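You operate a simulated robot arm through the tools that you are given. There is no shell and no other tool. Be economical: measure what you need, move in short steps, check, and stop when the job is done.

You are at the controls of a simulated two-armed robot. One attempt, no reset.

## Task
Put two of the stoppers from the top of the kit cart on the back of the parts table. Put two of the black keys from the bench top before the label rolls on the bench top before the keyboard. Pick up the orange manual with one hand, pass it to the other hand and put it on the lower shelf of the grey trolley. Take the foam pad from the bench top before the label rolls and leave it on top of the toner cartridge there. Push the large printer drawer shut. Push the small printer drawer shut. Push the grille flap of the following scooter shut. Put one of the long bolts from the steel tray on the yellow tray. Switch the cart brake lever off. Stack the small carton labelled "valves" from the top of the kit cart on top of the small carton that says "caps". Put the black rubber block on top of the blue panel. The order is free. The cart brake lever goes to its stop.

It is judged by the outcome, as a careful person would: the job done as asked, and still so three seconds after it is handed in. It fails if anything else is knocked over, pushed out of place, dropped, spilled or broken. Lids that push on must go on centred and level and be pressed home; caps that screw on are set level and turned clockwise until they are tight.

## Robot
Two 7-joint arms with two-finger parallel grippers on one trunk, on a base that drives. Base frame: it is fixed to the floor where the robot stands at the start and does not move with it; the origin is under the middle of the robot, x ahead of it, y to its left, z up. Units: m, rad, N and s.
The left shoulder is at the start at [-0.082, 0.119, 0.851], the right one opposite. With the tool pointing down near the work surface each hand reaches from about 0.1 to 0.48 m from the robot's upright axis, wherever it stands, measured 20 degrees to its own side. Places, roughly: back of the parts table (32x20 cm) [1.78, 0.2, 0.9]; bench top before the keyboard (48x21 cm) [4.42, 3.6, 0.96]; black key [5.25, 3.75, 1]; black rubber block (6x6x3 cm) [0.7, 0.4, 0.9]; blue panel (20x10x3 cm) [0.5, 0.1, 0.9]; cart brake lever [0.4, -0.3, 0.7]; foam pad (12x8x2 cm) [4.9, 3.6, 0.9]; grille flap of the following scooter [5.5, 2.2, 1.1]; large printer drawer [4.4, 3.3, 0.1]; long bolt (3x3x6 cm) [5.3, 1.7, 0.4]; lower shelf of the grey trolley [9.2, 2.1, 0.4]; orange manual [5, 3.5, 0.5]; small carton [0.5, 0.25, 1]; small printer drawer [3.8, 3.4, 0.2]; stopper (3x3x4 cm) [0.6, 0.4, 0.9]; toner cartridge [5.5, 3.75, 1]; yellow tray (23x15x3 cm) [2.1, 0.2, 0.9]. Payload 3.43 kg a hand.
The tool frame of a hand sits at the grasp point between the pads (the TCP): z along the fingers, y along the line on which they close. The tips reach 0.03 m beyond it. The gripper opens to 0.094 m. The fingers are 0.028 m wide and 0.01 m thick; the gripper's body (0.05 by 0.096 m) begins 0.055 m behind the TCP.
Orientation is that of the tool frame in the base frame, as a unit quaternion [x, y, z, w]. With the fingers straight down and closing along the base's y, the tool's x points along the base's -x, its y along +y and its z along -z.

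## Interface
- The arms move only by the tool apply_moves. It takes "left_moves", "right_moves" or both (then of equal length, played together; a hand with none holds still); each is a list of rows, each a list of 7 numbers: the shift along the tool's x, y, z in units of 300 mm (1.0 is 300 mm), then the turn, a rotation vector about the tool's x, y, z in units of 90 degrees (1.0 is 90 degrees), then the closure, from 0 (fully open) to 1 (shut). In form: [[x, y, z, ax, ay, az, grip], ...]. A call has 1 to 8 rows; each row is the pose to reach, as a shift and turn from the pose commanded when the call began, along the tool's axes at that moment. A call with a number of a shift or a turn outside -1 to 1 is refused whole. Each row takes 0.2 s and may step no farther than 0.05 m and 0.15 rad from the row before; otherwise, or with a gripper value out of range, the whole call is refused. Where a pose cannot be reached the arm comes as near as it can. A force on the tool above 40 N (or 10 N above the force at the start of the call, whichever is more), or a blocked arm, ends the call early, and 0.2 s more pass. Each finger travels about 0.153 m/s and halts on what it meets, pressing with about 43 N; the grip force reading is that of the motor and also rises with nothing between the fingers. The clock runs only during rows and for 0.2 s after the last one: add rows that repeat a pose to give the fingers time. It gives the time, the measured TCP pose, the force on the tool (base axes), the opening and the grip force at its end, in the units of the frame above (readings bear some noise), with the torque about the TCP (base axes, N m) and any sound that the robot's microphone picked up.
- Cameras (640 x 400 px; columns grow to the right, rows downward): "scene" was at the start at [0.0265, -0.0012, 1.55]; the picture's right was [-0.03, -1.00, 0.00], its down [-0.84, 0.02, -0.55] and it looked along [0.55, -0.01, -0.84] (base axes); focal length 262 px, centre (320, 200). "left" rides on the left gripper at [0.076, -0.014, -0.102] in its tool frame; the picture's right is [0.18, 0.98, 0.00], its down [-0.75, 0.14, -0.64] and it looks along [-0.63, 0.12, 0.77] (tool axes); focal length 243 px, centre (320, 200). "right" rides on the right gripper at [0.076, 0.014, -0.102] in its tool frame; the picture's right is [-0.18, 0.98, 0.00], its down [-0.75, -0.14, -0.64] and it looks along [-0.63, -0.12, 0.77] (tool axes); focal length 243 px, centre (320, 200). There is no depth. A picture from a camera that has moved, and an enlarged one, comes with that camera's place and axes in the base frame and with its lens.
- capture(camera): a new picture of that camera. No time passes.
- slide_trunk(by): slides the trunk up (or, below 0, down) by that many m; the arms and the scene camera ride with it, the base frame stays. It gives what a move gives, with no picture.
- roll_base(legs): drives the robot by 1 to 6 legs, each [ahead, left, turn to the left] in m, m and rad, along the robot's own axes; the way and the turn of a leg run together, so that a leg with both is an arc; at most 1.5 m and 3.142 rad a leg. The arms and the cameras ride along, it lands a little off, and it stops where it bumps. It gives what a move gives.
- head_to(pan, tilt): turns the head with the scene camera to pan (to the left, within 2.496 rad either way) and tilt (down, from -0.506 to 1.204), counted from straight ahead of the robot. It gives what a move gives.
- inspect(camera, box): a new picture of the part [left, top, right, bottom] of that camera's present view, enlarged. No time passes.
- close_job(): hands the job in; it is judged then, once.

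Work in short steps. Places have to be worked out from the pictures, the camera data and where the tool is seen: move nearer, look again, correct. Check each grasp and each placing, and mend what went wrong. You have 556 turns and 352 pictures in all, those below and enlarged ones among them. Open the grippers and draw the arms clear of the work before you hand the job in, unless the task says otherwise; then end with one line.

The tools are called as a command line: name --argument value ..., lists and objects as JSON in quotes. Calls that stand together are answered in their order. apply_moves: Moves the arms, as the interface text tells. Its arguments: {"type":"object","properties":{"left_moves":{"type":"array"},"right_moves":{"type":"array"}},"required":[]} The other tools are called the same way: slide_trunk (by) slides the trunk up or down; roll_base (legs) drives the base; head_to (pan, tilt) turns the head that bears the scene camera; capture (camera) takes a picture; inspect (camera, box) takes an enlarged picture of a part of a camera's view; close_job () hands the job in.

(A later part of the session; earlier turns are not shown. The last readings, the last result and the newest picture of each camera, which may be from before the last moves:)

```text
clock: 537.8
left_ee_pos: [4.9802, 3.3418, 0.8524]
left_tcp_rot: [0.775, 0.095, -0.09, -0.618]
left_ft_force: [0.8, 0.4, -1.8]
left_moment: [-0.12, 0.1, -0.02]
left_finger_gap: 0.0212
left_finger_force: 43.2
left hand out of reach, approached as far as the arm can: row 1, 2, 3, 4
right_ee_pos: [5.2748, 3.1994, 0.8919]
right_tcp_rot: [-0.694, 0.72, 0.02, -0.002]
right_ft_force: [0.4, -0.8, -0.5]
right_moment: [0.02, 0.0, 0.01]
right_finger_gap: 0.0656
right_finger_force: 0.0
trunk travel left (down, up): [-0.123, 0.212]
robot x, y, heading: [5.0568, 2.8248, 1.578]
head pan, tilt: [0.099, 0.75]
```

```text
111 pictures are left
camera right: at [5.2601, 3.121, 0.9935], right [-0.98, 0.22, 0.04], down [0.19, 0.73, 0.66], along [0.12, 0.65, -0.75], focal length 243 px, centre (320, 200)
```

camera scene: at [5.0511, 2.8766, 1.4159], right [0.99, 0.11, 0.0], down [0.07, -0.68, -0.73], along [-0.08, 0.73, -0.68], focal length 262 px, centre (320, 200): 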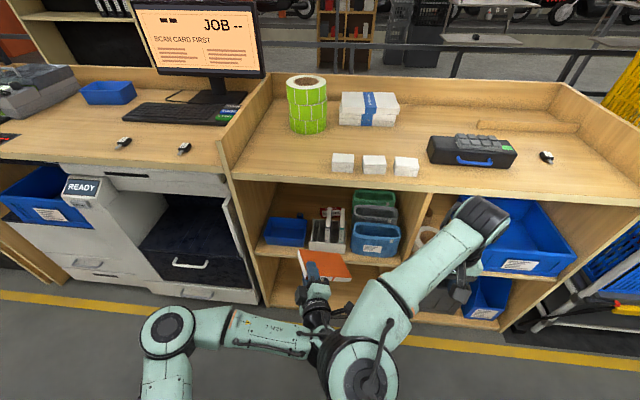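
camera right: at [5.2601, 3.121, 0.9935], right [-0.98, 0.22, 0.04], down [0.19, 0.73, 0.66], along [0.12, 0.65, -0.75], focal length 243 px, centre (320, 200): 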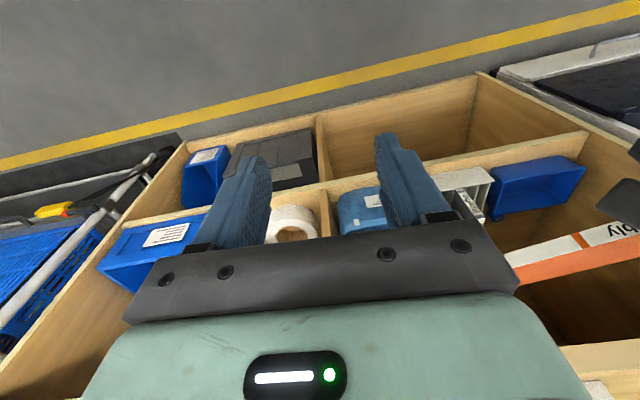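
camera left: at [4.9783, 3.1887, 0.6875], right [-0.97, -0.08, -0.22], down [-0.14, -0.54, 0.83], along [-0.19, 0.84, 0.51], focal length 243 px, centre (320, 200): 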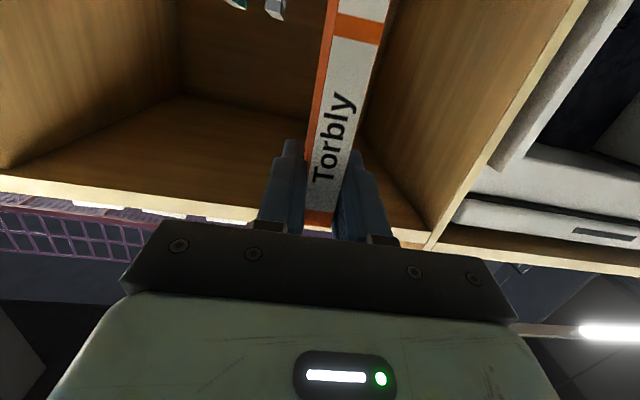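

The manual is now level side to side, tilted 12° forward. I back away from the bench, then turn the right hand to point left with its fingers closing vertically.

roll_base --legs '[[-0.15, 0, 0]]'

apply_moves --right_moves '[[-0.06, -0.03, 0, -0.095, 0, 0, 0.2], [-0.12, -0.06, 0, -0.19, 0, 0, 0.2], [-0.18, -0.09, 0, -0.285, 0, 0, 0.2], [-0.24, -0.12, 0, -0.38, 0, 0, 0.2], [-0.3, -0.12, 0, -0.475, 0, 0, 0.2], [-0.36, -0.12, 0, -0.57, 0, 0, 0.2], [-0.42, -0.12, 0, -0.665, 0, 0, 0.2], [-0.48, -0.12, 0, -0.76, 0, 0, 0.2]]'

capture --camera "scene"

```text
clock: 539.1
left_ee_pos: [4.9811, 3.2179, 0.8505]
left_tcp_rot: [0.775, 0.092, -0.09, -0.618]
left_ft_force: [0.2, 0.5, -1.4]
left_moment: [-0.08, 0.06, 0.02]
left_finger_gap: 0.0206
left_finger_force: 42.9
right_ee_pos: [5.2764, 3.0759, 0.8927]
right_tcp_rot: [-0.694, 0.72, 0.021, -0.001]
right_ft_force: [0.7, -0.5, -0.4]
right_moment: [-0.03, -0.03, -0.03]
right_finger_gap: 0.0657
right_finger_force: 0.1
trunk travel left (down, up): [-0.123, 0.212]
robot x, y, heading: [5.06, 2.6954, 1.579]
head pan, tilt: [0.099, 0.75]
stopped in leg 1: the robot was blocked; the commanded pose is now the measured one
```

```text
clock: 540.9
left_ee_pos: [4.98, 3.2166, 0.8525]
left_tcp_rot: [0.775, 0.093, -0.089, -0.618]
left_ft_force: [-0.2, 0.4, -1.7]
left_moment: [-0.06, 0.07, 0.05]
left_finger_gap: 0.0208
left_finger_force: 42.9
right_ee_pos: [5.1932, 3.0624, 0.95]
right_tcp_rot: [-0.574, 0.582, 0.422, -0.391]
right_ft_force: [-0.3, 0.0, -0.5]
right_moment: [0.04, -0.02, -0.01]
right_finger_gap: 0.0753
right_finger_force: 0.1
right hand out of reach, approached as far as the arm can: row 2, 3, 4, 5, 6, 7, 8
trunk travel left (down, up): [-0.123, 0.212]
robot x, y, heading: [5.0629, 2.6995, 1.577]
head pan, tilt: [0.099, 0.75]
```

```text
110 pictures are left
camera scene: at [5.052, 2.7522, 1.4159], right [0.99, 0.11, 0.0], down [0.07, -0.68, -0.73], along [-0.08, 0.73, -0.68], focal length 262 px, centre (320, 200)
```

scene: 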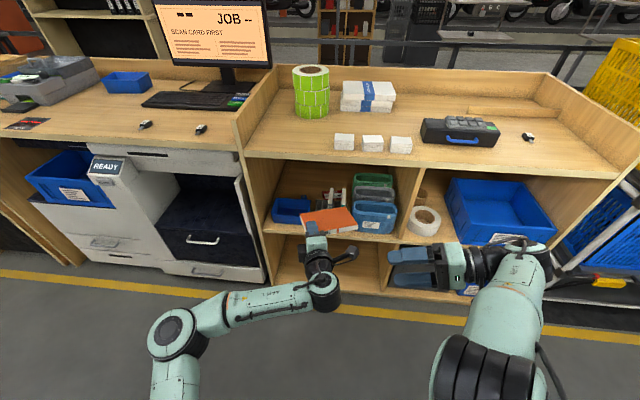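

The right hand now points left. I bring the manual back toward the robot by 12 cm so the right can reach its edge.

apply_moves --left_moves '[[-0.034, 0.029, -0.125, 0, 0, 0, 1], [-0.069, 0.058, -0.25, 0, 0, 0, 1], [-0.103, 0.087, -0.376, 0, 0, 0, 1]]'

capture --camera "right"

capture --camera "scene"

```text
clock: 541.7
left_ee_pos: [4.9774, 3.0949, 0.856]
left_tcp_rot: [0.776, 0.092, -0.091, -0.617]
left_ft_force: [-0.5, 0.0, -2.1]
left_moment: [-0.08, 0.06, 0.01]
left_finger_gap: 0.0206
left_finger_force: 42.8
left hand out of reach, approached as far as the arm can: row 3
right_ee_pos: [5.1942, 3.0606, 0.9491]
right_tcp_rot: [-0.574, 0.584, 0.422, -0.39]
right_ft_force: [-0.6, -0.3, 0.1]
right_moment: [0.0, 0.03, 0.02]
right_finger_gap: 0.0751
right_finger_force: 0.1
trunk travel left (down, up): [-0.123, 0.212]
robot x, y, heading: [5.0632, 2.6959, 1.58]
head pan, tilt: [0.099, 0.75]
```

```text
109 pictures are left
camera right: at [5.2829, 2.9811, 0.9952], right [-0.33, 0.17, 0.93], down [0.68, 0.73, 0.11], along [-0.66, 0.67, -0.35], focal length 243 px, centre (320, 200)
```

right: 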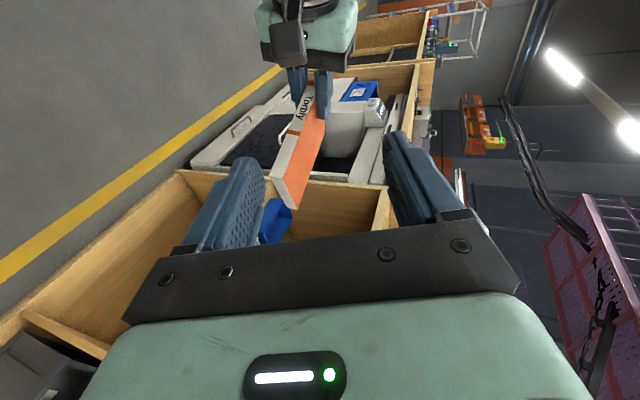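

```text
108 pictures are left
camera scene: at [5.0524, 2.7516, 1.4159], right [0.99, 0.11, 0.0], down [0.07, -0.68, -0.73], along [-0.08, 0.73, -0.68], focal length 262 px, centre (320, 200)
```

scene: 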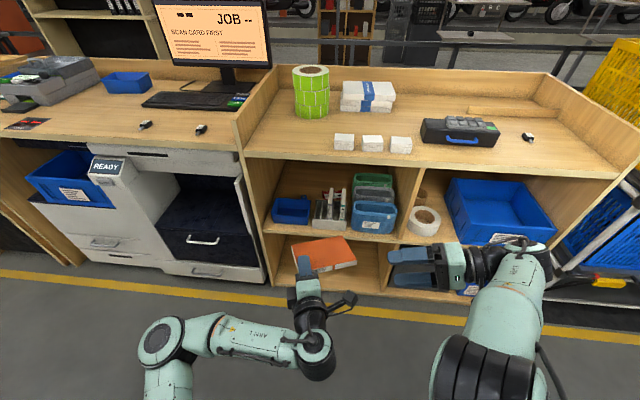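

The manual's right edge centre is at about (5.058, 3.162, 0.844). I align the right hand and bring it 7 cm off that edge.

apply_moves --right_moves '[[-0.095, -0.066, 0.088, -0.058, 0.048, 0, 0.2], [-0.19, -0.132, 0.176, -0.116, 0.096, 0, 0.2], [-0.285, -0.198, 0.265, -0.174, 0.144, 0, 0.2], [-0.378, -0.264, 0.353, -0.232, 0.192, 0, 0.2]]'

apply_moves --right_moves '[[0, 0, 0, 0, 0, 0.065, 0.2], [0, 0, 0, 0, 0, 0.125, 0.2]]'

capture --camera "right"

inspect --camera "scene" --box '[240, 190, 480, 340]'

```text
clock: 542.7
left_ee_pos: [4.9704, 3.0962, 0.8544]
left_tcp_rot: [0.777, 0.1, -0.1, -0.613]
left_ft_force: [-1.0, 0.5, -1.3]
left_moment: [-0.12, 0.03, -0.05]
left_finger_gap: 0.0208
left_finger_force: 43.0
right_ee_pos: [5.043, 3.047, 0.9105]
right_tcp_rot: [0.549, -0.455, -0.435, 0.55]
right_ft_force: [2.5, -0.2, -0.3]
right_moment: [-0.02, -0.04, 0.06]
right_finger_gap: 0.0751
right_finger_force: 0.1
right hand out of reach, approached as far as the arm can: row 1, 2, 3, 4
trunk travel left (down, up): [-0.123, 0.212]
robot x, y, heading: [5.0621, 2.698, 1.582]
head pan, tilt: [0.099, 0.75]
stopped in row 4 (left hand): the force on the tool passed its limit at 67 N (the readings are from after the stop); the commanded pose is now the measured one
```

```text
clock: 543.3
left_ee_pos: [4.9715, 3.0955, 0.8543]
left_tcp_rot: [0.777, 0.1, -0.101, -0.614]
left_ft_force: [-12.7, -11.2, 0.9]
left_moment: [-0.08, -0.55, -1.62]
left_finger_gap: 0.0208
left_finger_force: 43.0
right_ee_pos: [5.0422, 3.046, 0.91]
right_tcp_rot: [0.5, -0.51, -0.38, 0.588]
right_ft_force: [13.6, 10.2, -1.9]
right_moment: [0.49, -0.24, 0.19]
right_finger_gap: 0.0756
right_finger_force: 0.6
trunk travel left (down, up): [-0.123, 0.212]
robot x, y, heading: [5.0621, 2.6998, 1.577]
head pan, tilt: [0.099, 0.75]
```

```text
107 pictures are left
camera right: at [5.1571, 2.9981, 0.9437], right [-0.1, 0.38, 0.92], down [0.49, 0.82, -0.29], along [-0.86, 0.42, -0.27], focal length 243 px, centre (320, 200)
```

right: 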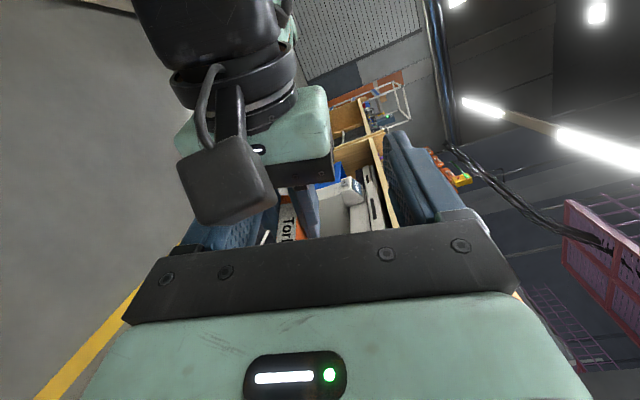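

```text
2.67 times, centred on (360, 265) of scene
camera zoom: at [5.0524, 2.7518, 1.4159], right [0.99, 0.11, 0.0], down [0.07, -0.68, -0.73], along [-0.08, 0.73, -0.68], focal length 699 px, centre (213, 27)
```

zoom: 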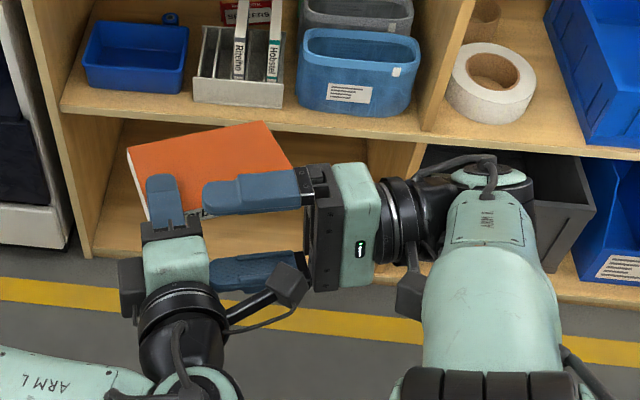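

The right arm could not reach ahead in that pose and bumped the left hand. I retreat it along its own axis.

apply_moves --right_moves '[[0, 0, -0.1, 0, 0, 0, 0.2], [0, 0, -0.22, 0, 0, 0, 0.2], [0, 0, -0.35, 0, 0, 0, 0.2], [0, 0, -0.5, 0, 0, 0, 0.2]]'

capture --camera "scene"

```text
clock: 544.0
left_ee_pos: [4.9704, 3.097, 0.8601]
left_tcp_rot: [0.772, 0.106, -0.092, -0.62]
left_ft_force: [-5.1, 6.3, 13.9]
left_moment: [-1.73, -2.03, 0.06]
left_finger_gap: 0.0209
left_finger_force: 43.2
right_ee_pos: [5.0799, 3.0206, 0.9254]
right_tcp_rot: [0.502, -0.513, -0.369, 0.59]
right_ft_force: [5.6, -5.3, -17.0]
right_moment: [0.05, 0.01, 0.25]
right_finger_gap: 0.0846
right_finger_force: 8.7
right hand out of reach, approached as far as the arm can: row 1, 2, 3
trunk travel left (down, up): [-0.123, 0.212]
robot x, y, heading: [5.0572, 2.7001, 1.579]
head pan, tilt: [0.099, 0.75]
stopped in row 3 (left hand): the force on the tool passed its limit at 55 N (the readings are from after the stop); the commanded pose is now the measured one
```

```text
105 pictures are left
camera scene: at [5.0524, 2.7519, 1.4159], right [0.99, 0.11, 0.0], down [0.07, -0.68, -0.73], along [-0.08, 0.73, -0.68], focal length 262 px, centre (320, 200)
```

scene: 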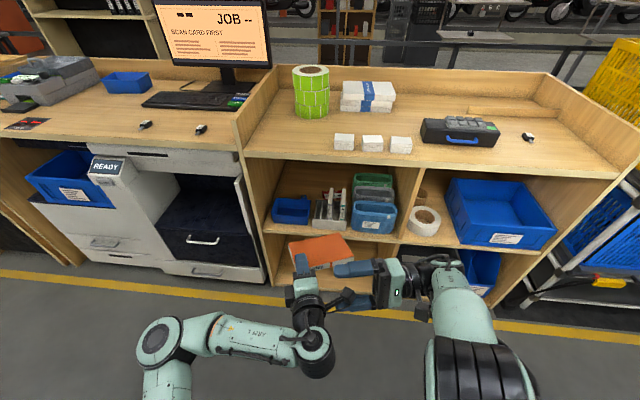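

Something snags: it looks like the left hand's camera is between the right fingers. I zoom in.

inspect --camera "scene" --box '[270, 230, 430, 330]'

capture --camera "left"

```text
4.00 times, centred on (350, 280) of scene
camera zoom: at [5.0524, 2.7519, 1.4159], right [0.99, 0.11, 0.0], down [0.07, -0.68, -0.73], along [-0.08, 0.73, -0.68], focal length 1048 px, centre (200, -120)
```

zoom: 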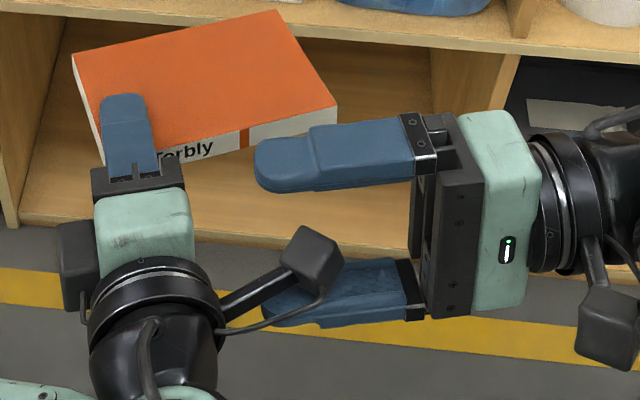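

```text
103 pictures are left
camera left: at [5.0712, 3.0256, 0.896], right [0.23, -0.15, -0.96], down [-0.54, -0.84, 0.01], along [-0.81, 0.52, -0.27], focal length 243 px, centre (320, 200)
```

left: 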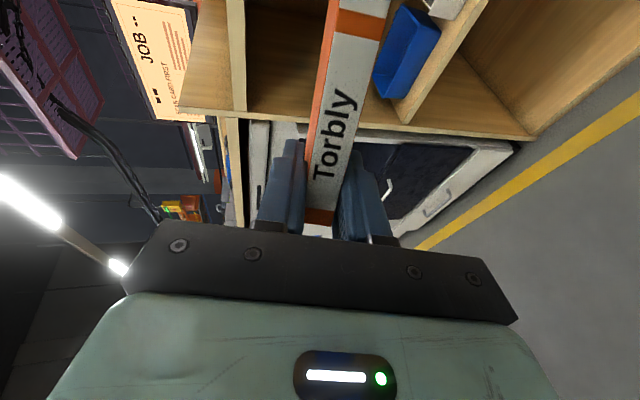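

The left hand's camera cube is between the right fingers. I retreat the right hand sideways, slightly back and down, which it can reach.

apply_moves --right_moves '[[0.01, -0.053, -0.01, 0, 0, 0, 0], [0.035, -0.07, -0.09, 0, 0, 0, 0], [0.06, -0.085, -0.17, 0, 0, 0, 0], [0.09, -0.1, -0.24, 0, 0, 0, 0], [0.115, -0.107, -0.309, 0, 0, 0, 0]]'

inspect --camera "scene" --box '[270, 230, 430, 330]'

```text
clock: 545.2
left_ee_pos: [4.9734, 3.0974, 0.858]
left_tcp_rot: [0.774, 0.102, -0.094, -0.618]
left_ft_force: [0.1, -0.5, -0.8]
left_moment: [-0.09, 0.08, -0.02]
left_finger_gap: 0.0207
left_finger_force: 43.4
right_ee_pos: [5.1504, 2.971, 0.9319]
right_tcp_rot: [0.503, -0.511, -0.373, 0.589]
right_ft_force: [0.6, 0.1, 0.7]
right_moment: [0.0, -0.03, -0.02]
right_finger_gap: 0.0942
right_finger_force: 0.0
right hand out of reach, approached as far as the arm can: row 1, 2, 3, 4, 5
trunk travel left (down, up): [-0.123, 0.212]
robot x, y, heading: [5.0617, 2.7011, 1.577]
head pan, tilt: [0.099, 0.75]
```

```text
4.00 times, centred on (350, 280) of scene
camera zoom: at [5.053, 2.7514, 1.4159], right [0.99, 0.11, 0.0], down [0.07, -0.68, -0.73], along [-0.08, 0.73, -0.68], focal length 1048 px, centre (200, -120)
```

zoom: 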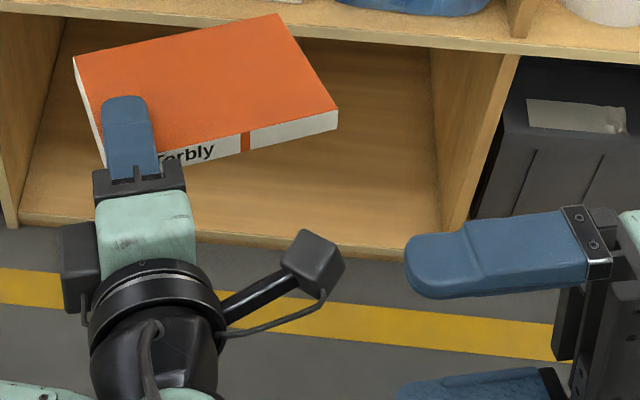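

Freed. I turn the right hand back to pointing down.

apply_moves --right_moves '[[0, 0, -0.03, 0.083, -0.02, 0, 0], [0, 0, -0.06, 0.167, -0.04, 0, 0], [0, 0, -0.09, 0.25, -0.06, 0, 0], [0, 0, -0.12, 0.333, -0.08, 0, 0], [0, 0, -0.15, 0.417, -0.101, 0, 0], [0, 0, -0.18, 0.5, -0.121, 0, 0], [0, 0, -0.2, 0.583, -0.141, 0, 0], [0, 0, -0.2, 0.667, -0.162, 0, 0]]'

apply_moves --left_moves '[[0, 0, 0.03, 0, 0, 0.095, 1], [0, 0, 0.06, 0, 0, 0.19, 1], [0, 0, 0.09, 0, 0, 0.285, 1], [0, 0, 0.12, 0, 0, 0.38, 1], [0, 0, 0.15, 0, 0, 0.475, 1], [0, 0, 0.18, 0, 0, 0.57, 1], [0, 0, 0.2, 0, 0, 0.665, 1], [0, 0, 0.2, 0, 0, 0.76, 1]]'

capture --camera "scene"

```text
clock: 547.0
left_ee_pos: [4.9713, 3.0953, 0.8589]
left_tcp_rot: [0.774, 0.103, -0.094, -0.618]
left_ft_force: [0.6, -0.2, -2.9]
left_moment: [-0.08, 0.03, 0.01]
left_finger_gap: 0.0208
left_finger_force: 42.8
right_ee_pos: [5.2125, 2.9831, 0.9308]
right_tcp_rot: [-0.681, 0.695, 0.126, -0.193]
right_ft_force: [0.0, -0.8, 0.4]
right_moment: [-0.03, -0.01, 0.04]
right_finger_gap: 0.094
right_finger_force: 0.1
trunk travel left (down, up): [-0.123, 0.212]
robot x, y, heading: [5.0611, 2.698, 1.578]
head pan, tilt: [0.099, 0.75]
```

```text
clock: 548.9
left_ee_pos: [4.9535, 3.1536, 0.8465]
left_tcp_rot: [0.698, -0.35, -0.426, -0.457]
left_ft_force: [-0.1, 0.0, -1.6]
left_moment: [-0.04, -0.04, 0.0]
left_finger_gap: 0.0207
left_finger_force: 43.8
right_ee_pos: [5.2125, 2.9817, 0.9303]
right_tcp_rot: [-0.68, 0.696, 0.125, -0.194]
right_ft_force: [-0.3, -0.4, -0.3]
right_moment: [0.02, -0.01, 0.0]
right_finger_gap: 0.0938
right_finger_force: 0.1
trunk travel left (down, up): [-0.123, 0.212]
robot x, y, heading: [5.0608, 2.699, 1.573]
head pan, tilt: [0.099, 0.75]
```

```text
101 pictures are left
camera scene: at [5.0526, 2.7517, 1.4159], right [0.99, 0.11, 0.0], down [0.07, -0.68, -0.73], along [-0.08, 0.73, -0.68], focal length 262 px, centre (320, 200)
```

scene: 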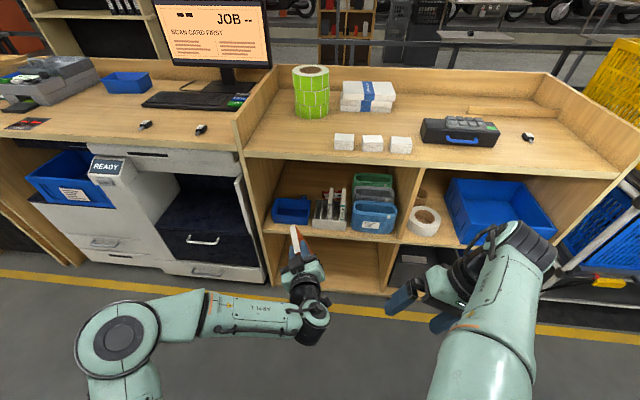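

I rotate the left hand to point down, so the manual hangs below it with one edge toward the robot for the right hand to take.

apply_moves --left_moves '[[0.012, -0.033, 0, -0.003, 0.085, 0.0335, 1], [0.024, -0.067, 0, -0.006, 0.17, 0.067, 1], [0.036, -0.1, 0, -0.009, 0.255, 0.1, 1], [0.048, -0.134, 0, -0.012, 0.34, 0.134, 1], [0.06, -0.167, 0.01, -0.015, 0.425, 0.167, 1], [0.072, -0.2, 0.01, -0.018, 0.51, 0.2, 1], [0.084, -0.234, 0.02, -0.021, 0.595, 0.234, 1], [0.095, -0.268, 0.02, -0.024, 0.68, 0.268, 1]]'

capture --camera "scene"

```text
clock: 550.6
left_ee_pos: [5.0355, 3.1825, 0.8458]
left_tcp_rot: [0.739, -0.657, -0.101, -0.109]
left_ft_force: [0.1, 0.3, -1.7]
left_moment: [0.07, 0.01, 0.0]
left_finger_gap: 0.0209
left_finger_force: 43.3
right_ee_pos: [5.2145, 2.9819, 0.9304]
right_tcp_rot: [-0.681, 0.695, 0.126, -0.195]
right_ft_force: [-0.7, 0.5, 0.3]
right_moment: [0.0, 0.0, 0.01]
right_finger_gap: 0.0939
right_finger_force: 0.1
trunk travel left (down, up): [-0.123, 0.212]
robot x, y, heading: [5.062, 2.6975, 1.572]
head pan, tilt: [0.099, 0.75]
```

```text
100 pictures are left
camera scene: at [5.0528, 2.7521, 1.4159], right [0.99, 0.11, 0.0], down [0.07, -0.68, -0.73], along [-0.08, 0.73, -0.68], focal length 262 px, centre (320, 200)
```

scene: 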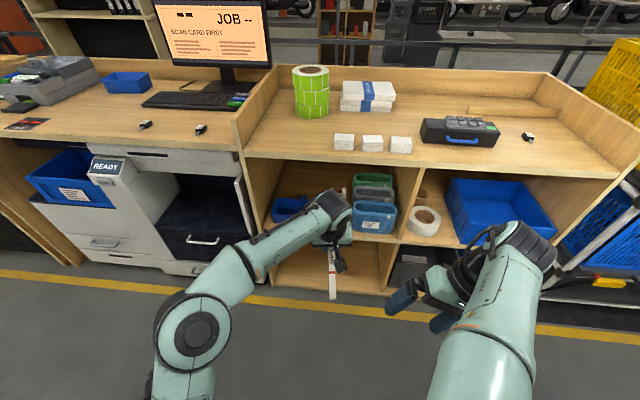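

The manual hangs with its lower edge facing me. I tilt the left a bit further and lower it so the right hand, pitched forward and down, can take that edge.

apply_moves --left_moves '[[0.038, 0.008, 0.09, 0, 0.09, 0, 1], [0.075, 0.015, 0.18, 0, 0.18, 0, 1], [0.112, 0.022, 0.27, 0, 0.27, 0, 1], [0.15, 0.03, 0.358, 0, 0.36, 0, 1]]'

capture --camera "scene"

```text
clock: 551.6
left_ee_pos: [5.0323, 3.1725, 0.7311]
left_tcp_rot: [0.738, -0.662, 0.109, 0.076]
left_ft_force: [-0.8, 0.7, -0.1]
left_moment: [0.08, -0.01, 0.03]
left_finger_gap: 0.0208
left_finger_force: 43.0
right_ee_pos: [5.2135, 2.9819, 0.9302]
right_tcp_rot: [-0.68, 0.695, 0.126, -0.194]
right_ft_force: [0.4, -0.5, -0.5]
right_moment: [0.05, 0.0, 0.03]
right_finger_gap: 0.0938
right_finger_force: 0.1
trunk travel left (down, up): [-0.123, 0.212]
robot x, y, heading: [5.059, 2.6998, 1.578]
head pan, tilt: [0.099, 0.75]
```

```text
99 pictures are left
camera scene: at [5.0534, 2.7526, 1.4159], right [0.99, 0.11, 0.0], down [0.07, -0.68, -0.73], along [-0.08, 0.73, -0.68], focal length 262 px, centre (320, 200)
```

scene: 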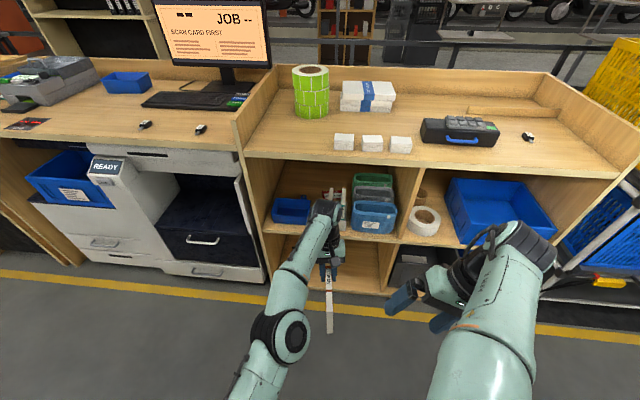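

I compute the matching pose for the right hand (pitched 75°, closing laterally). First I rotate and lower it on the right side, then it will come in from below the manual.

apply_moves --right_moves '[[-0.022, -0.045, 0.091, 0.0215, -0.0858, -0.0278, 0.3], [-0.045, -0.09, 0.183, 0.0431, -0.1716, -0.0556, 0.3], [-0.067, -0.135, 0.275, 0.0646, -0.2574, -0.0834, 0.3], [-0.09, -0.181, 0.366, 0.0862, -0.3432, -0.1112, 0.3], [-0.112, -0.226, 0.458, 0.1077, -0.429, -0.139, 0.3], [-0.135, -0.271, 0.55, 0.1293, -0.5148, -0.1668, 0.3], [-0.157, -0.316, 0.641, 0.1508, -0.6006, -0.1946, 0.3], [-0.18, -0.362, 0.733, 0.1724, -0.6864, -0.2224, 0.3]]'

capture --camera "scene"

```text
clock: 553.5
left_ee_pos: [5.0313, 3.1719, 0.7299]
left_tcp_rot: [0.739, -0.66, 0.109, 0.076]
left_ft_force: [0.2, -0.1, -2.7]
left_moment: [0.11, 0.0, 0.0]
left_finger_gap: 0.0206
left_finger_force: 42.8
right_ee_pos: [5.2112, 3.0329, 0.6718]
right_tcp_rot: [0.644, -0.583, -0.394, -0.3]
right_ft_force: [0.3, -0.6, 0.2]
right_moment: [-0.04, -0.01, 0.0]
right_finger_gap: 0.0657
right_finger_force: 0.0
right hand out of reach, approached as far as the arm can: row 7, 8
trunk travel left (down, up): [-0.123, 0.212]
robot x, y, heading: [5.0634, 2.7015, 1.581]
head pan, tilt: [0.099, 0.75]
```

```text
98 pictures are left
camera scene: at [5.0522, 2.7523, 1.4159], right [0.99, 0.11, 0.0], down [0.07, -0.68, -0.73], along [-0.08, 0.73, -0.68], focal length 262 px, centre (320, 200)
```

scene: 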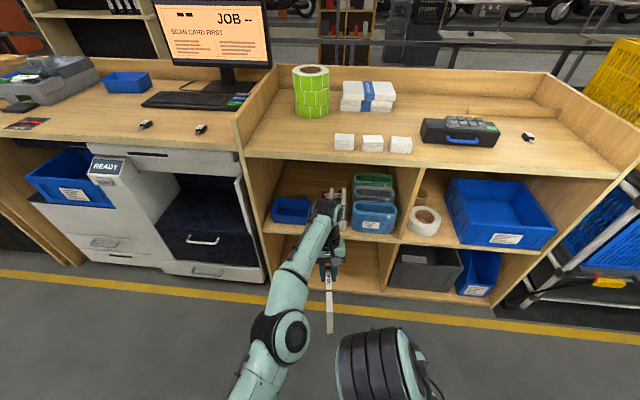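

The right hand is pitched ~60°, which is fine since in-plane angle does not matter. I go lower, then left under the manual.

apply_moves --right_moves '[[0.07, -0.013, 0.087, 0, 0, 0, 0.3], [0.14, -0.027, 0.173, 0, 0, 0, 0.3], [0.211, -0.04, 0.26, 0, 0, 0, 0.3]]'

apply_moves --right_moves '[[-0.002, 0.136, 0.022, 0, 0, 0, 0.3], [-0.003, 0.272, 0.044, 0, 0, 0, 0.3], [-0.004, 0.407, 0.065, 0, 0, 0, 0.3], [-0.006, 0.543, 0.087, 0, 0, 0, 0.3]]'

capture --camera "right"

capture --camera "scene"

```text
clock: 554.2
left_ee_pos: [4.999, 3.1732, 0.707]
left_tcp_rot: [0.755, -0.638, 0.113, 0.095]
left_ft_force: [-0.3, -0.1, -2.1]
left_moment: [0.09, 0.02, 0.02]
left_finger_gap: 0.0208
left_finger_force: 43.3
right_ee_pos: [5.2144, 3.0779, 0.6009]
right_tcp_rot: [0.625, -0.59, -0.409, -0.306]
right_ft_force: [-1.4, -0.6, -0.1]
right_moment: [0.06, -0.02, -0.03]
right_finger_gap: 0.0659
right_finger_force: 0.0
right hand out of reach, approached as far as the arm can: row 3
trunk travel left (down, up): [-0.123, 0.212]
robot x, y, heading: [5.0602, 2.6955, 1.578]
head pan, tilt: [0.099, 0.75]
```

```text
clock: 555.0
left_ee_pos: [4.9885, 3.1802, 0.7224]
left_tcp_rot: [0.763, -0.632, 0.112, 0.08]
left_ft_force: [-0.7, -0.8, -2.1]
left_moment: [0.1, 0.0, 0.02]
left_finger_gap: 0.0209
left_finger_force: 43.0
right_ee_pos: [5.2012, 3.0678, 0.5524]
right_tcp_rot: [-0.604, 0.646, 0.333, 0.327]
right_ft_force: [-0.5, 0.1, -0.3]
right_moment: [-0.03, -0.01, -0.01]
right_finger_gap: 0.0657
right_finger_force: 0.1
trunk travel left (down, up): [-0.123, 0.212]
robot x, y, heading: [5.0617, 2.7012, 1.577]
head pan, tilt: [0.099, 0.75]
stopped in row 3 (right hand): the arm was blocked; the commanded pose is now the measured one
```

```text
97 pictures are left
camera right: at [5.1795, 2.9409, 0.5483], right [-0.97, 0.15, 0.19], down [0.17, -0.11, 0.98], along [0.17, 0.98, 0.08], focal length 243 px, centre (320, 200)
```

right: 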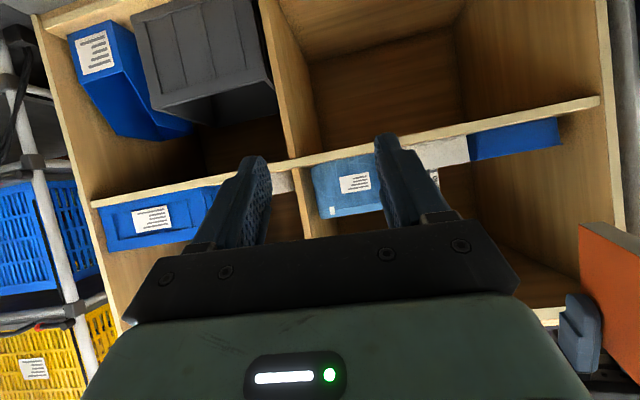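

```text
96 pictures are left
camera scene: at [5.0522, 2.7516, 1.4159], right [0.99, 0.11, 0.0], down [0.07, -0.68, -0.73], along [-0.08, 0.73, -0.68], focal length 262 px, centre (320, 200)
```

scene: 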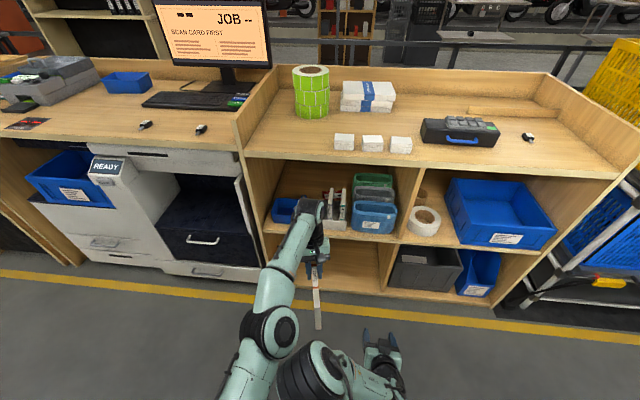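

The elbows touch in this pose. New idea: hold the manual upright pointing to the right-ahead with the left, and take its top edge with the right hand pointing down. First I restore the right hand to tool-down on its side.

apply_moves --right_moves '[[-0.093, -0.03, -0.072, 0, 0.078, 0, 0.3], [-0.187, -0.06, -0.144, 0, 0.156, 0, 0.3], [-0.28, -0.09, -0.216, 0, 0.234, 0, 0.3], [-0.373, -0.118, -0.288, 0, 0.312, 0, 0.3], [-0.467, -0.148, -0.36, 0, 0.39, 0, 0.3], [-0.56, -0.178, -0.432, 0, 0.468, 0, 0.3], [-0.653, -0.207, -0.504, 0, 0.546, 0, 0.3], [-0.747, -0.237, -0.576, 0, 0.62, 0, 0.3]]'

apply_moves --left_moves '[[0.047, 0.022, 0, 0.0325, -0.0647, 0.0534, 1], [0.093, 0.044, 0, 0.065, -0.1294, 0.1067, 1], [0.14, 0.066, 0, 0.0975, -0.1941, 0.16, 1], [0.186, 0.088, 0, 0.13, -0.2589, 0.2134, 1], [0.233, 0.11, -0.01, 0.1625, -0.3236, 0.2668, 1], [0.28, 0.132, -0.01, 0.195, -0.3883, 0.3201, 1], [0.326, 0.154, -0.015, 0.2275, -0.453, 0.3735, 1]]'

capture --camera "scene"

```text
clock: 556.8
left_ee_pos: [4.9898, 3.1802, 0.7216]
left_tcp_rot: [0.762, -0.632, 0.112, 0.079]
left_ft_force: [-0.2, -0.8, -1.2]
left_moment: [0.12, 0.02, -0.02]
left_finger_gap: 0.021
left_finger_force: 43.1
right_ee_pos: [5.2843, 3.0484, 0.8313]
right_tcp_rot: [-0.691, 0.723, 0.012, -0.014]
right_ft_force: [-0.4, -0.8, -0.5]
right_moment: [-0.05, 0.01, 0.03]
right_finger_gap: 0.0658
right_finger_force: 0.1
trunk travel left (down, up): [-0.123, 0.212]
robot x, y, heading: [5.0597, 2.701, 1.577]
head pan, tilt: [0.099, 0.75]
```

```text
clock: 558.4
left_ee_pos: [4.931, 3.3079, 0.7905]
left_tcp_rot: [-0.544, 0.78, 0.031, 0.309]
left_ft_force: [0.9, 0.9, -2.2]
left_moment: [0.06, 0.0, -0.02]
left_finger_gap: 0.0208
left_finger_force: 43.2
left hand out of reach, approached as far as the arm can: row 1, 2, 3, 4, 5, 6, 7
right_ee_pos: [5.2843, 3.0476, 0.8304]
right_tcp_rot: [-0.691, 0.723, 0.012, -0.013]
right_ft_force: [-0.7, -0.4, -1.0]
right_moment: [0.02, 0.0, 0.03]
right_finger_gap: 0.0658
right_finger_force: 0.0
trunk travel left (down, up): [-0.123, 0.212]
robot x, y, heading: [5.0606, 2.7019, 1.579]
head pan, tilt: [0.099, 0.75]
```

```text
95 pictures are left
camera scene: at [5.0515, 2.7519, 1.4159], right [0.99, 0.11, 0.0], down [0.07, -0.68, -0.73], along [-0.08, 0.73, -0.68], focal length 262 px, centre (320, 200)
```

scene: 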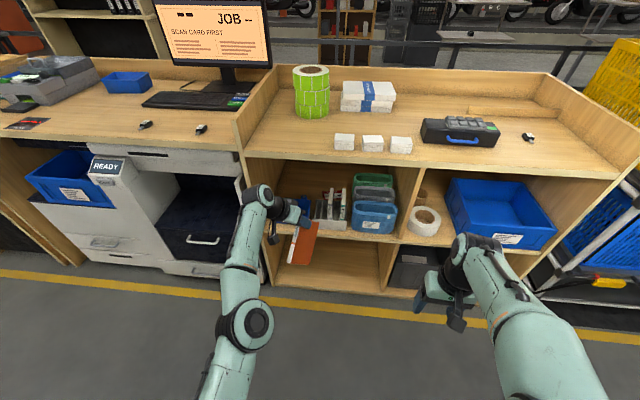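

apply_moves --left_moves '[[0.084, -0.043, -0.021, 0.0325, -0.0647, 0.0534, 1], [0.168, -0.086, -0.042, 0.065, -0.1294, 0.1067, 1], [0.253, -0.129, -0.063, 0.0975, -0.1941, 0.16, 1], [0.337, -0.171, -0.083, 0.13, -0.2589, 0.2134, 1], [0.421, -0.214, -0.104, 0.1625, -0.3236, 0.2668, 1], [0.505, -0.257, -0.125, 0.195, -0.3883, 0.3201, 1], [0.59, -0.3, -0.146, 0.2275, -0.453, 0.3735, 1]]'

capture --camera "scene"

```text
clock: 560.0
left_ee_pos: [4.9057, 3.3159, 0.7333]
left_tcp_rot: [-0.194, 0.739, 0.165, 0.624]
left_ft_force: [1.0, 0.8, -1.5]
left_moment: [-0.04, 0.05, -0.04]
left_finger_gap: 0.021
left_finger_force: 43.3
left hand out of reach, approached as far as the arm can: row 1, 2, 3, 4, 5, 6, 7
right_ee_pos: [5.2851, 3.0475, 0.8317]
right_tcp_rot: [-0.69, 0.724, 0.012, -0.013]
right_ft_force: [-0.1, 0.3, -0.4]
right_moment: [0.0, -0.04, -0.01]
right_finger_gap: 0.0656
right_finger_force: 0.1
trunk travel left (down, up): [-0.123, 0.212]
robot x, y, heading: [5.0577, 2.698, 1.578]
head pan, tilt: [0.099, 0.75]
```

```text
94 pictures are left
camera scene: at [5.0513, 2.7523, 1.4158], right [0.99, 0.11, 0.0], down [0.07, -0.68, -0.73], along [-0.08, 0.73, -0.68], focal length 262 px, centre (320, 200)
```

scene: 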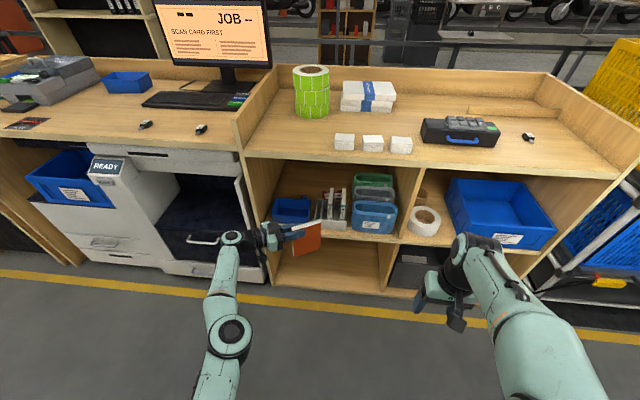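

The orientation is right (manual upright, pointing right-ahead), but the hand is far out. I try to bring it nearer.

apply_moves --left_moves '[[0.01, -0.109, -0.061, 0, 0, 0, 1], [0.02, -0.218, -0.122, 0, 0, 0, 1], [0.03, -0.327, -0.183, 0, 0, 0, 1], [0.04, -0.435, -0.243, 0, 0, 0, 1]]'

```text
clock: 561.0
left_ee_pos: [4.9011, 3.1649, 0.7334]
left_tcp_rot: [-0.198, 0.739, 0.17, 0.621]
left_ft_force: [0.4, -0.1, -2.2]
left_moment: [-0.06, 0.09, 0.02]
left_finger_gap: 0.0207
left_finger_force: 43.4
left hand out of reach, approached as far as the arm can: row 1
right_ee_pos: [5.2856, 3.0471, 0.8315]
right_tcp_rot: [-0.69, 0.724, 0.012, -0.014]
right_ft_force: [0.2, 0.7, -1.0]
right_moment: [-0.01, 0.01, 0.01]
right_finger_gap: 0.0658
right_finger_force: 0.2
trunk travel left (down, up): [-0.123, 0.212]
robot x, y, heading: [5.0624, 2.6965, 1.579]
head pan, tilt: [0.099, 0.75]
```

It comes back well. A little nearer and toward the middle.

apply_moves --left_moves '[[0, -0.1, 0.007, 0, 0, 0, 1], [0, -0.2, 0.014, 0, 0, 0, 1], [0, -0.3, 0.02, 0, 0, 0, 1]]'

capture --camera "scene"

capture --camera "right"

```text
clock: 561.8
left_ee_pos: [4.9544, 3.0886, 0.7309]
left_tcp_rot: [-0.196, 0.739, 0.166, 0.623]
left_ft_force: [-0.3, -0.2, -1.1]
left_moment: [-0.05, 0.06, 0.03]
left_finger_gap: 0.0207
left_finger_force: 43.0
right_ee_pos: [5.2852, 3.0477, 0.8305]
right_tcp_rot: [-0.69, 0.724, 0.012, -0.013]
right_ft_force: [0.2, -0.9, -0.4]
right_moment: [-0.01, 0.04, -0.01]
right_finger_gap: 0.066
right_finger_force: 0.2
trunk travel left (down, up): [-0.123, 0.212]
robot x, y, heading: [5.0627, 2.6985, 1.577]
head pan, tilt: [0.099, 0.75]
```

```text
93 pictures are left
camera scene: at [5.0525, 2.7517, 1.4159], right [0.99, 0.11, 0.0], down [0.07, -0.68, -0.73], along [-0.08, 0.73, -0.68], focal length 262 px, centre (320, 200)
```

scene: 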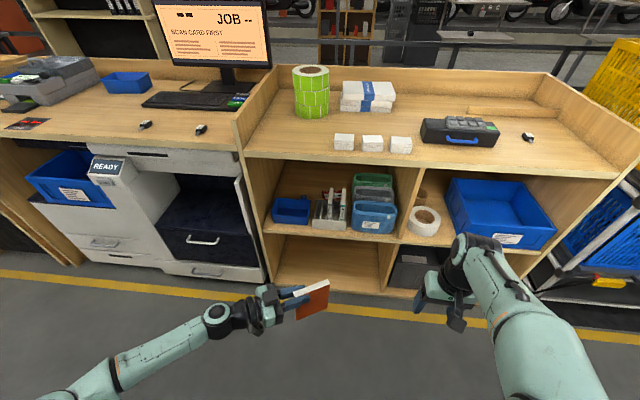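

```text
92 pictures are left
camera right: at [5.2712, 2.9729, 0.9344], right [-0.97, 0.23, 0.03], down [0.2, 0.75, 0.63], along [0.12, 0.62, -0.77], focal length 243 px, centre (320, 200)
```

right: 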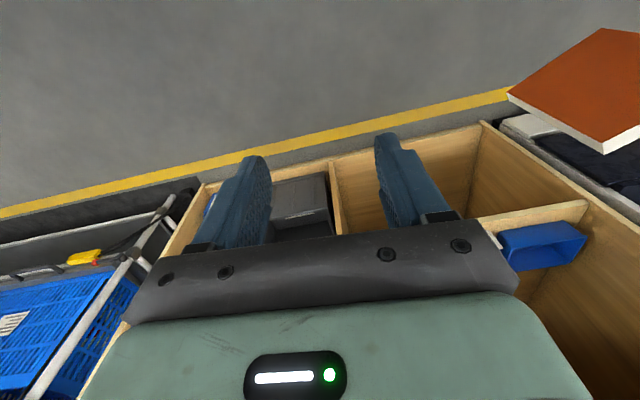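

Excellent: the left arm is now well out to the side. I shift the manual 7 cm right, and bring the right hand (yawed to match) above its top edge.

apply_moves --left_moves '[[-0.01, -0.058, 0.056, 0, 0, 0, 1], [-0.02, -0.115, 0.112, 0, 0, 0, 1], [-0.03, -0.173, 0.168, 0, 0, 0, 1]]'

apply_moves --right_moves '[[-0.023, 0.094, -0.067, 0, 0, 0.0917, 0.3], [-0.046, 0.187, -0.067, 0, 0, 0.1834, 0.3], [-0.069, 0.281, -0.067, 0, 0, 0.275, 0.3], [-0.091, 0.375, -0.067, 0, 0, 0.367, 0.3], [-0.114, 0.469, -0.067, 0, 0, 0.4585, 0.3], [-0.137, 0.562, -0.067, 0, 0, 0.55, 0.3], [-0.16, 0.656, -0.067, 0, 0, 0.642, 0.3]]'

capture --camera "right"

capture --camera "scene"

```text
clock: 562.6
left_ee_pos: [5.0242, 3.0684, 0.7313]
left_tcp_rot: [-0.198, 0.739, 0.168, 0.622]
left_ft_force: [0.1, -0.2, -1.2]
left_moment: [-0.03, 0.08, 0.0]
left_finger_gap: 0.0209
left_finger_force: 42.8
right_ee_pos: [5.2858, 3.0477, 0.8322]
right_tcp_rot: [-0.69, 0.723, 0.012, -0.014]
right_ft_force: [-0.3, -0.4, 0.0]
right_moment: [0.02, -0.02, 0.0]
right_finger_gap: 0.0656
right_finger_force: 0.0
trunk travel left (down, up): [-0.123, 0.212]
robot x, y, heading: [5.0613, 2.6973, 1.576]
head pan, tilt: [0.099, 0.75]
```

```text
clock: 564.2
left_ee_pos: [5.0236, 3.068, 0.7309]
left_tcp_rot: [-0.197, 0.739, 0.167, 0.622]
left_ft_force: [-0.1, 0.4, -2.3]
left_moment: [-0.07, 0.05, 0.02]
left_finger_gap: 0.0207
left_finger_force: 43.4
right_ee_pos: [5.0845, 3.105, 0.8575]
right_tcp_rot: [-0.255, 0.967, 0.004, -0.017]
right_ft_force: [-0.1, 0.4, 0.7]
right_moment: [-0.01, 0.0, -0.02]
right_finger_gap: 0.0657
right_finger_force: 0.1
trunk travel left (down, up): [-0.123, 0.212]
robot x, y, heading: [5.0631, 2.6986, 1.58]
head pan, tilt: [0.099, 0.75]
```

```text
91 pictures are left
camera right: at [5.0154, 3.0804, 0.9629], right [-0.32, 0.95, 0.01], down [0.75, 0.25, 0.62], along [0.58, 0.21, -0.79], focal length 243 px, centre (320, 200)
```

right: 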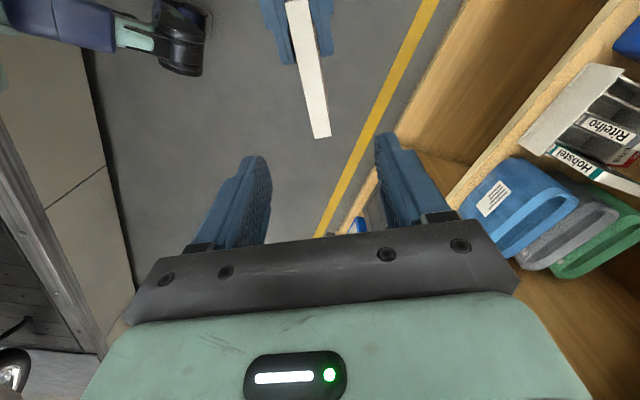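

```text
90 pictures are left
camera scene: at [5.0521, 2.7519, 1.4159], right [0.99, 0.11, 0.0], down [0.07, -0.68, -0.73], along [-0.08, 0.73, -0.68], focal length 262 px, centre (320, 200)
```

scene: 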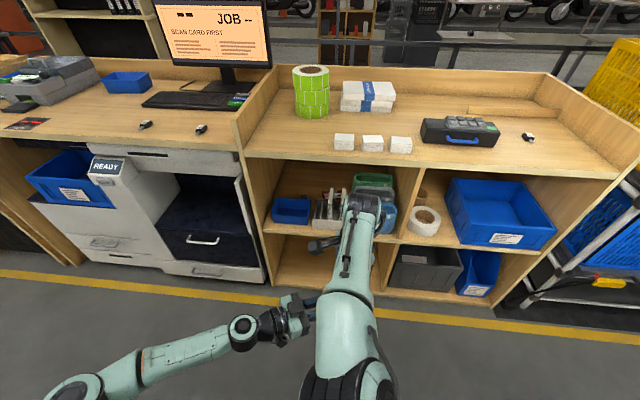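

The manual's top edge lies between the right fingers' lines. I lower 11.5 cm and check.

apply_moves --right_moves '[[0, 0, 0.1, 0, 0, 0, 0.3], [0, 0, 0.2, 0, 0, 0, 0.3], [0, 0, 0.3, 0, 0, 0, 0.3], [0, 0, 0.385, 0, 0, 0, 0.3]]'

capture --camera "right"

```text
clock: 565.2
left_ee_pos: [5.0236, 3.0692, 0.7307]
left_tcp_rot: [-0.197, 0.739, 0.167, 0.622]
left_ft_force: [-0.4, -0.2, -1.5]
left_moment: [-0.03, 0.04, -0.01]
left_finger_gap: 0.0208
left_finger_force: 42.9
right_ee_pos: [5.0824, 3.1071, 0.7411]
right_tcp_rot: [-0.254, 0.967, 0.004, -0.017]
right_ft_force: [-0.2, -0.5, 0.0]
right_moment: [0.0, -0.01, 0.0]
right_finger_gap: 0.0656
right_finger_force: 0.2
trunk travel left (down, up): [-0.123, 0.212]
robot x, y, heading: [5.062, 2.697, 1.58]
head pan, tilt: [0.099, 0.75]
```

```text
89 pictures are left
camera right: at [5.0126, 3.0818, 0.8464], right [-0.32, 0.95, 0.01], down [0.75, 0.25, 0.62], along [0.58, 0.21, -0.79], focal length 243 px, centre (320, 200)
```

right: 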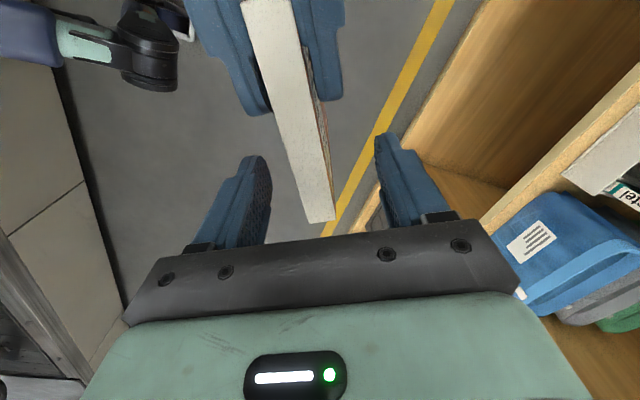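

The manual sits between the right fingers. I close the right hand.

apply_moves --right_moves '[[0, 0, 0, 0, 0, 0, 1], [0, 0, 0, 0, 0, 0, 1], [0, 0, 0, 0, 0, 0, 1]]'

capture --camera "right"

```text
clock: 566.0
left_ee_pos: [5.0219, 3.0693, 0.732]
left_tcp_rot: [-0.197, 0.739, 0.168, 0.622]
left_ft_force: [-3.7, 11.5, 0.4]
left_moment: [-0.05, -0.01, 0.16]
left_finger_gap: 0.0209
left_finger_force: 43.1
right_ee_pos: [5.0822, 3.1056, 0.7425]
right_tcp_rot: [-0.255, 0.967, 0.002, -0.018]
right_ft_force: [4.2, -12.1, 0.0]
right_moment: [0.02, -0.01, 0.73]
right_finger_gap: 0.0208
right_finger_force: 42.5
trunk travel left (down, up): [-0.123, 0.212]
robot x, y, heading: [5.0565, 2.6982, 1.579]
head pan, tilt: [0.099, 0.75]
```

```text
88 pictures are left
camera right: at [5.0128, 3.0811, 0.8464], right [-0.32, 0.95, 0.01], down [0.75, 0.25, 0.62], along [0.58, 0.2, -0.79], focal length 243 px, centre (320, 200)
```

right: 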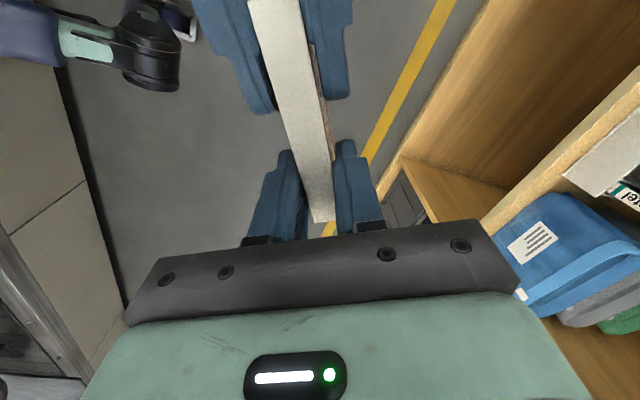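

Both hands hold it (right gap 20.8 mm, 43 N). I open the left hand and withdraw it along its own axis.

apply_moves --left_moves '[[0, 0, 0, 0, 0, 0, 0.6], [0, 0, 0, 0, 0, 0, 0.4], [0, 0, 0, 0, 0, 0, 0.4], [0, 0, -0.12, 0, 0, 0, 0.4], [0, 0, -0.25, 0, 0, 0, 0.4], [0, 0, -0.4, 0, 0, 0, 0.4]]'

capture --camera "right"

capture --camera "scene"

```text
clock: 567.4
left_ee_pos: [4.9208, 3.0037, 0.7539]
left_tcp_rot: [-0.197, 0.739, 0.167, 0.622]
left_ft_force: [0.2, 0.3, -0.3]
left_moment: [-0.04, -0.02, 0.01]
left_finger_gap: 0.0564
left_finger_force: 0.0
right_ee_pos: [5.0818, 3.1047, 0.7407]
right_tcp_rot: [-0.255, 0.967, 0.003, -0.017]
right_ft_force: [0.1, -0.9, 0.6]
right_moment: [0.01, -0.03, 0.0]
right_finger_gap: 0.0207
right_finger_force: 43.0
trunk travel left (down, up): [-0.123, 0.212]
robot x, y, heading: [5.0636, 2.7007, 1.578]
head pan, tilt: [0.099, 0.75]
```

```text
87 pictures are left
camera right: at [5.0124, 3.0813, 0.847], right [-0.32, 0.95, 0.01], down [0.75, 0.25, 0.62], along [0.58, 0.21, -0.79], focal length 243 px, centre (320, 200)
```

right: 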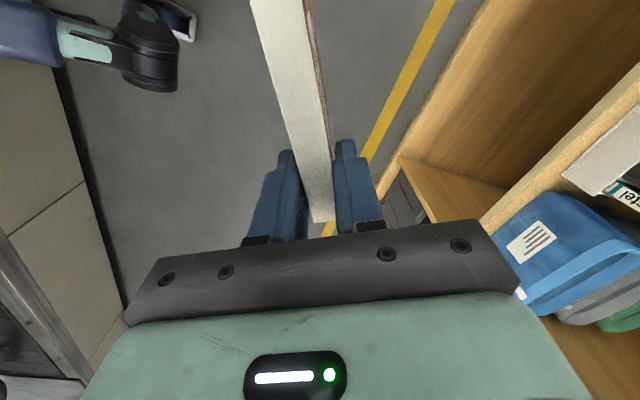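

```text
86 pictures are left
camera scene: at [5.0523, 2.7513, 1.4159], right [0.99, 0.11, 0.0], down [0.07, -0.68, -0.73], along [-0.08, 0.73, -0.68], focal length 262 px, centre (320, 200)
```

scene: 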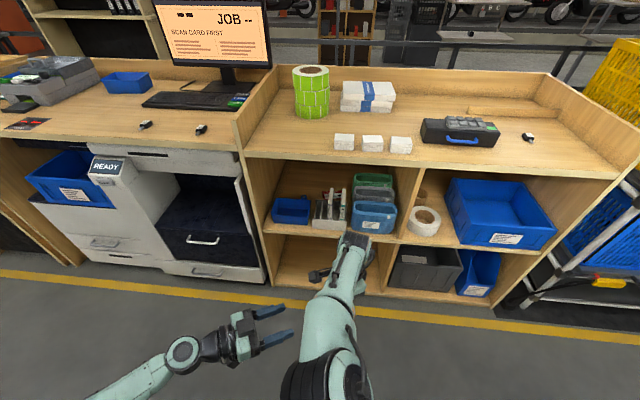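

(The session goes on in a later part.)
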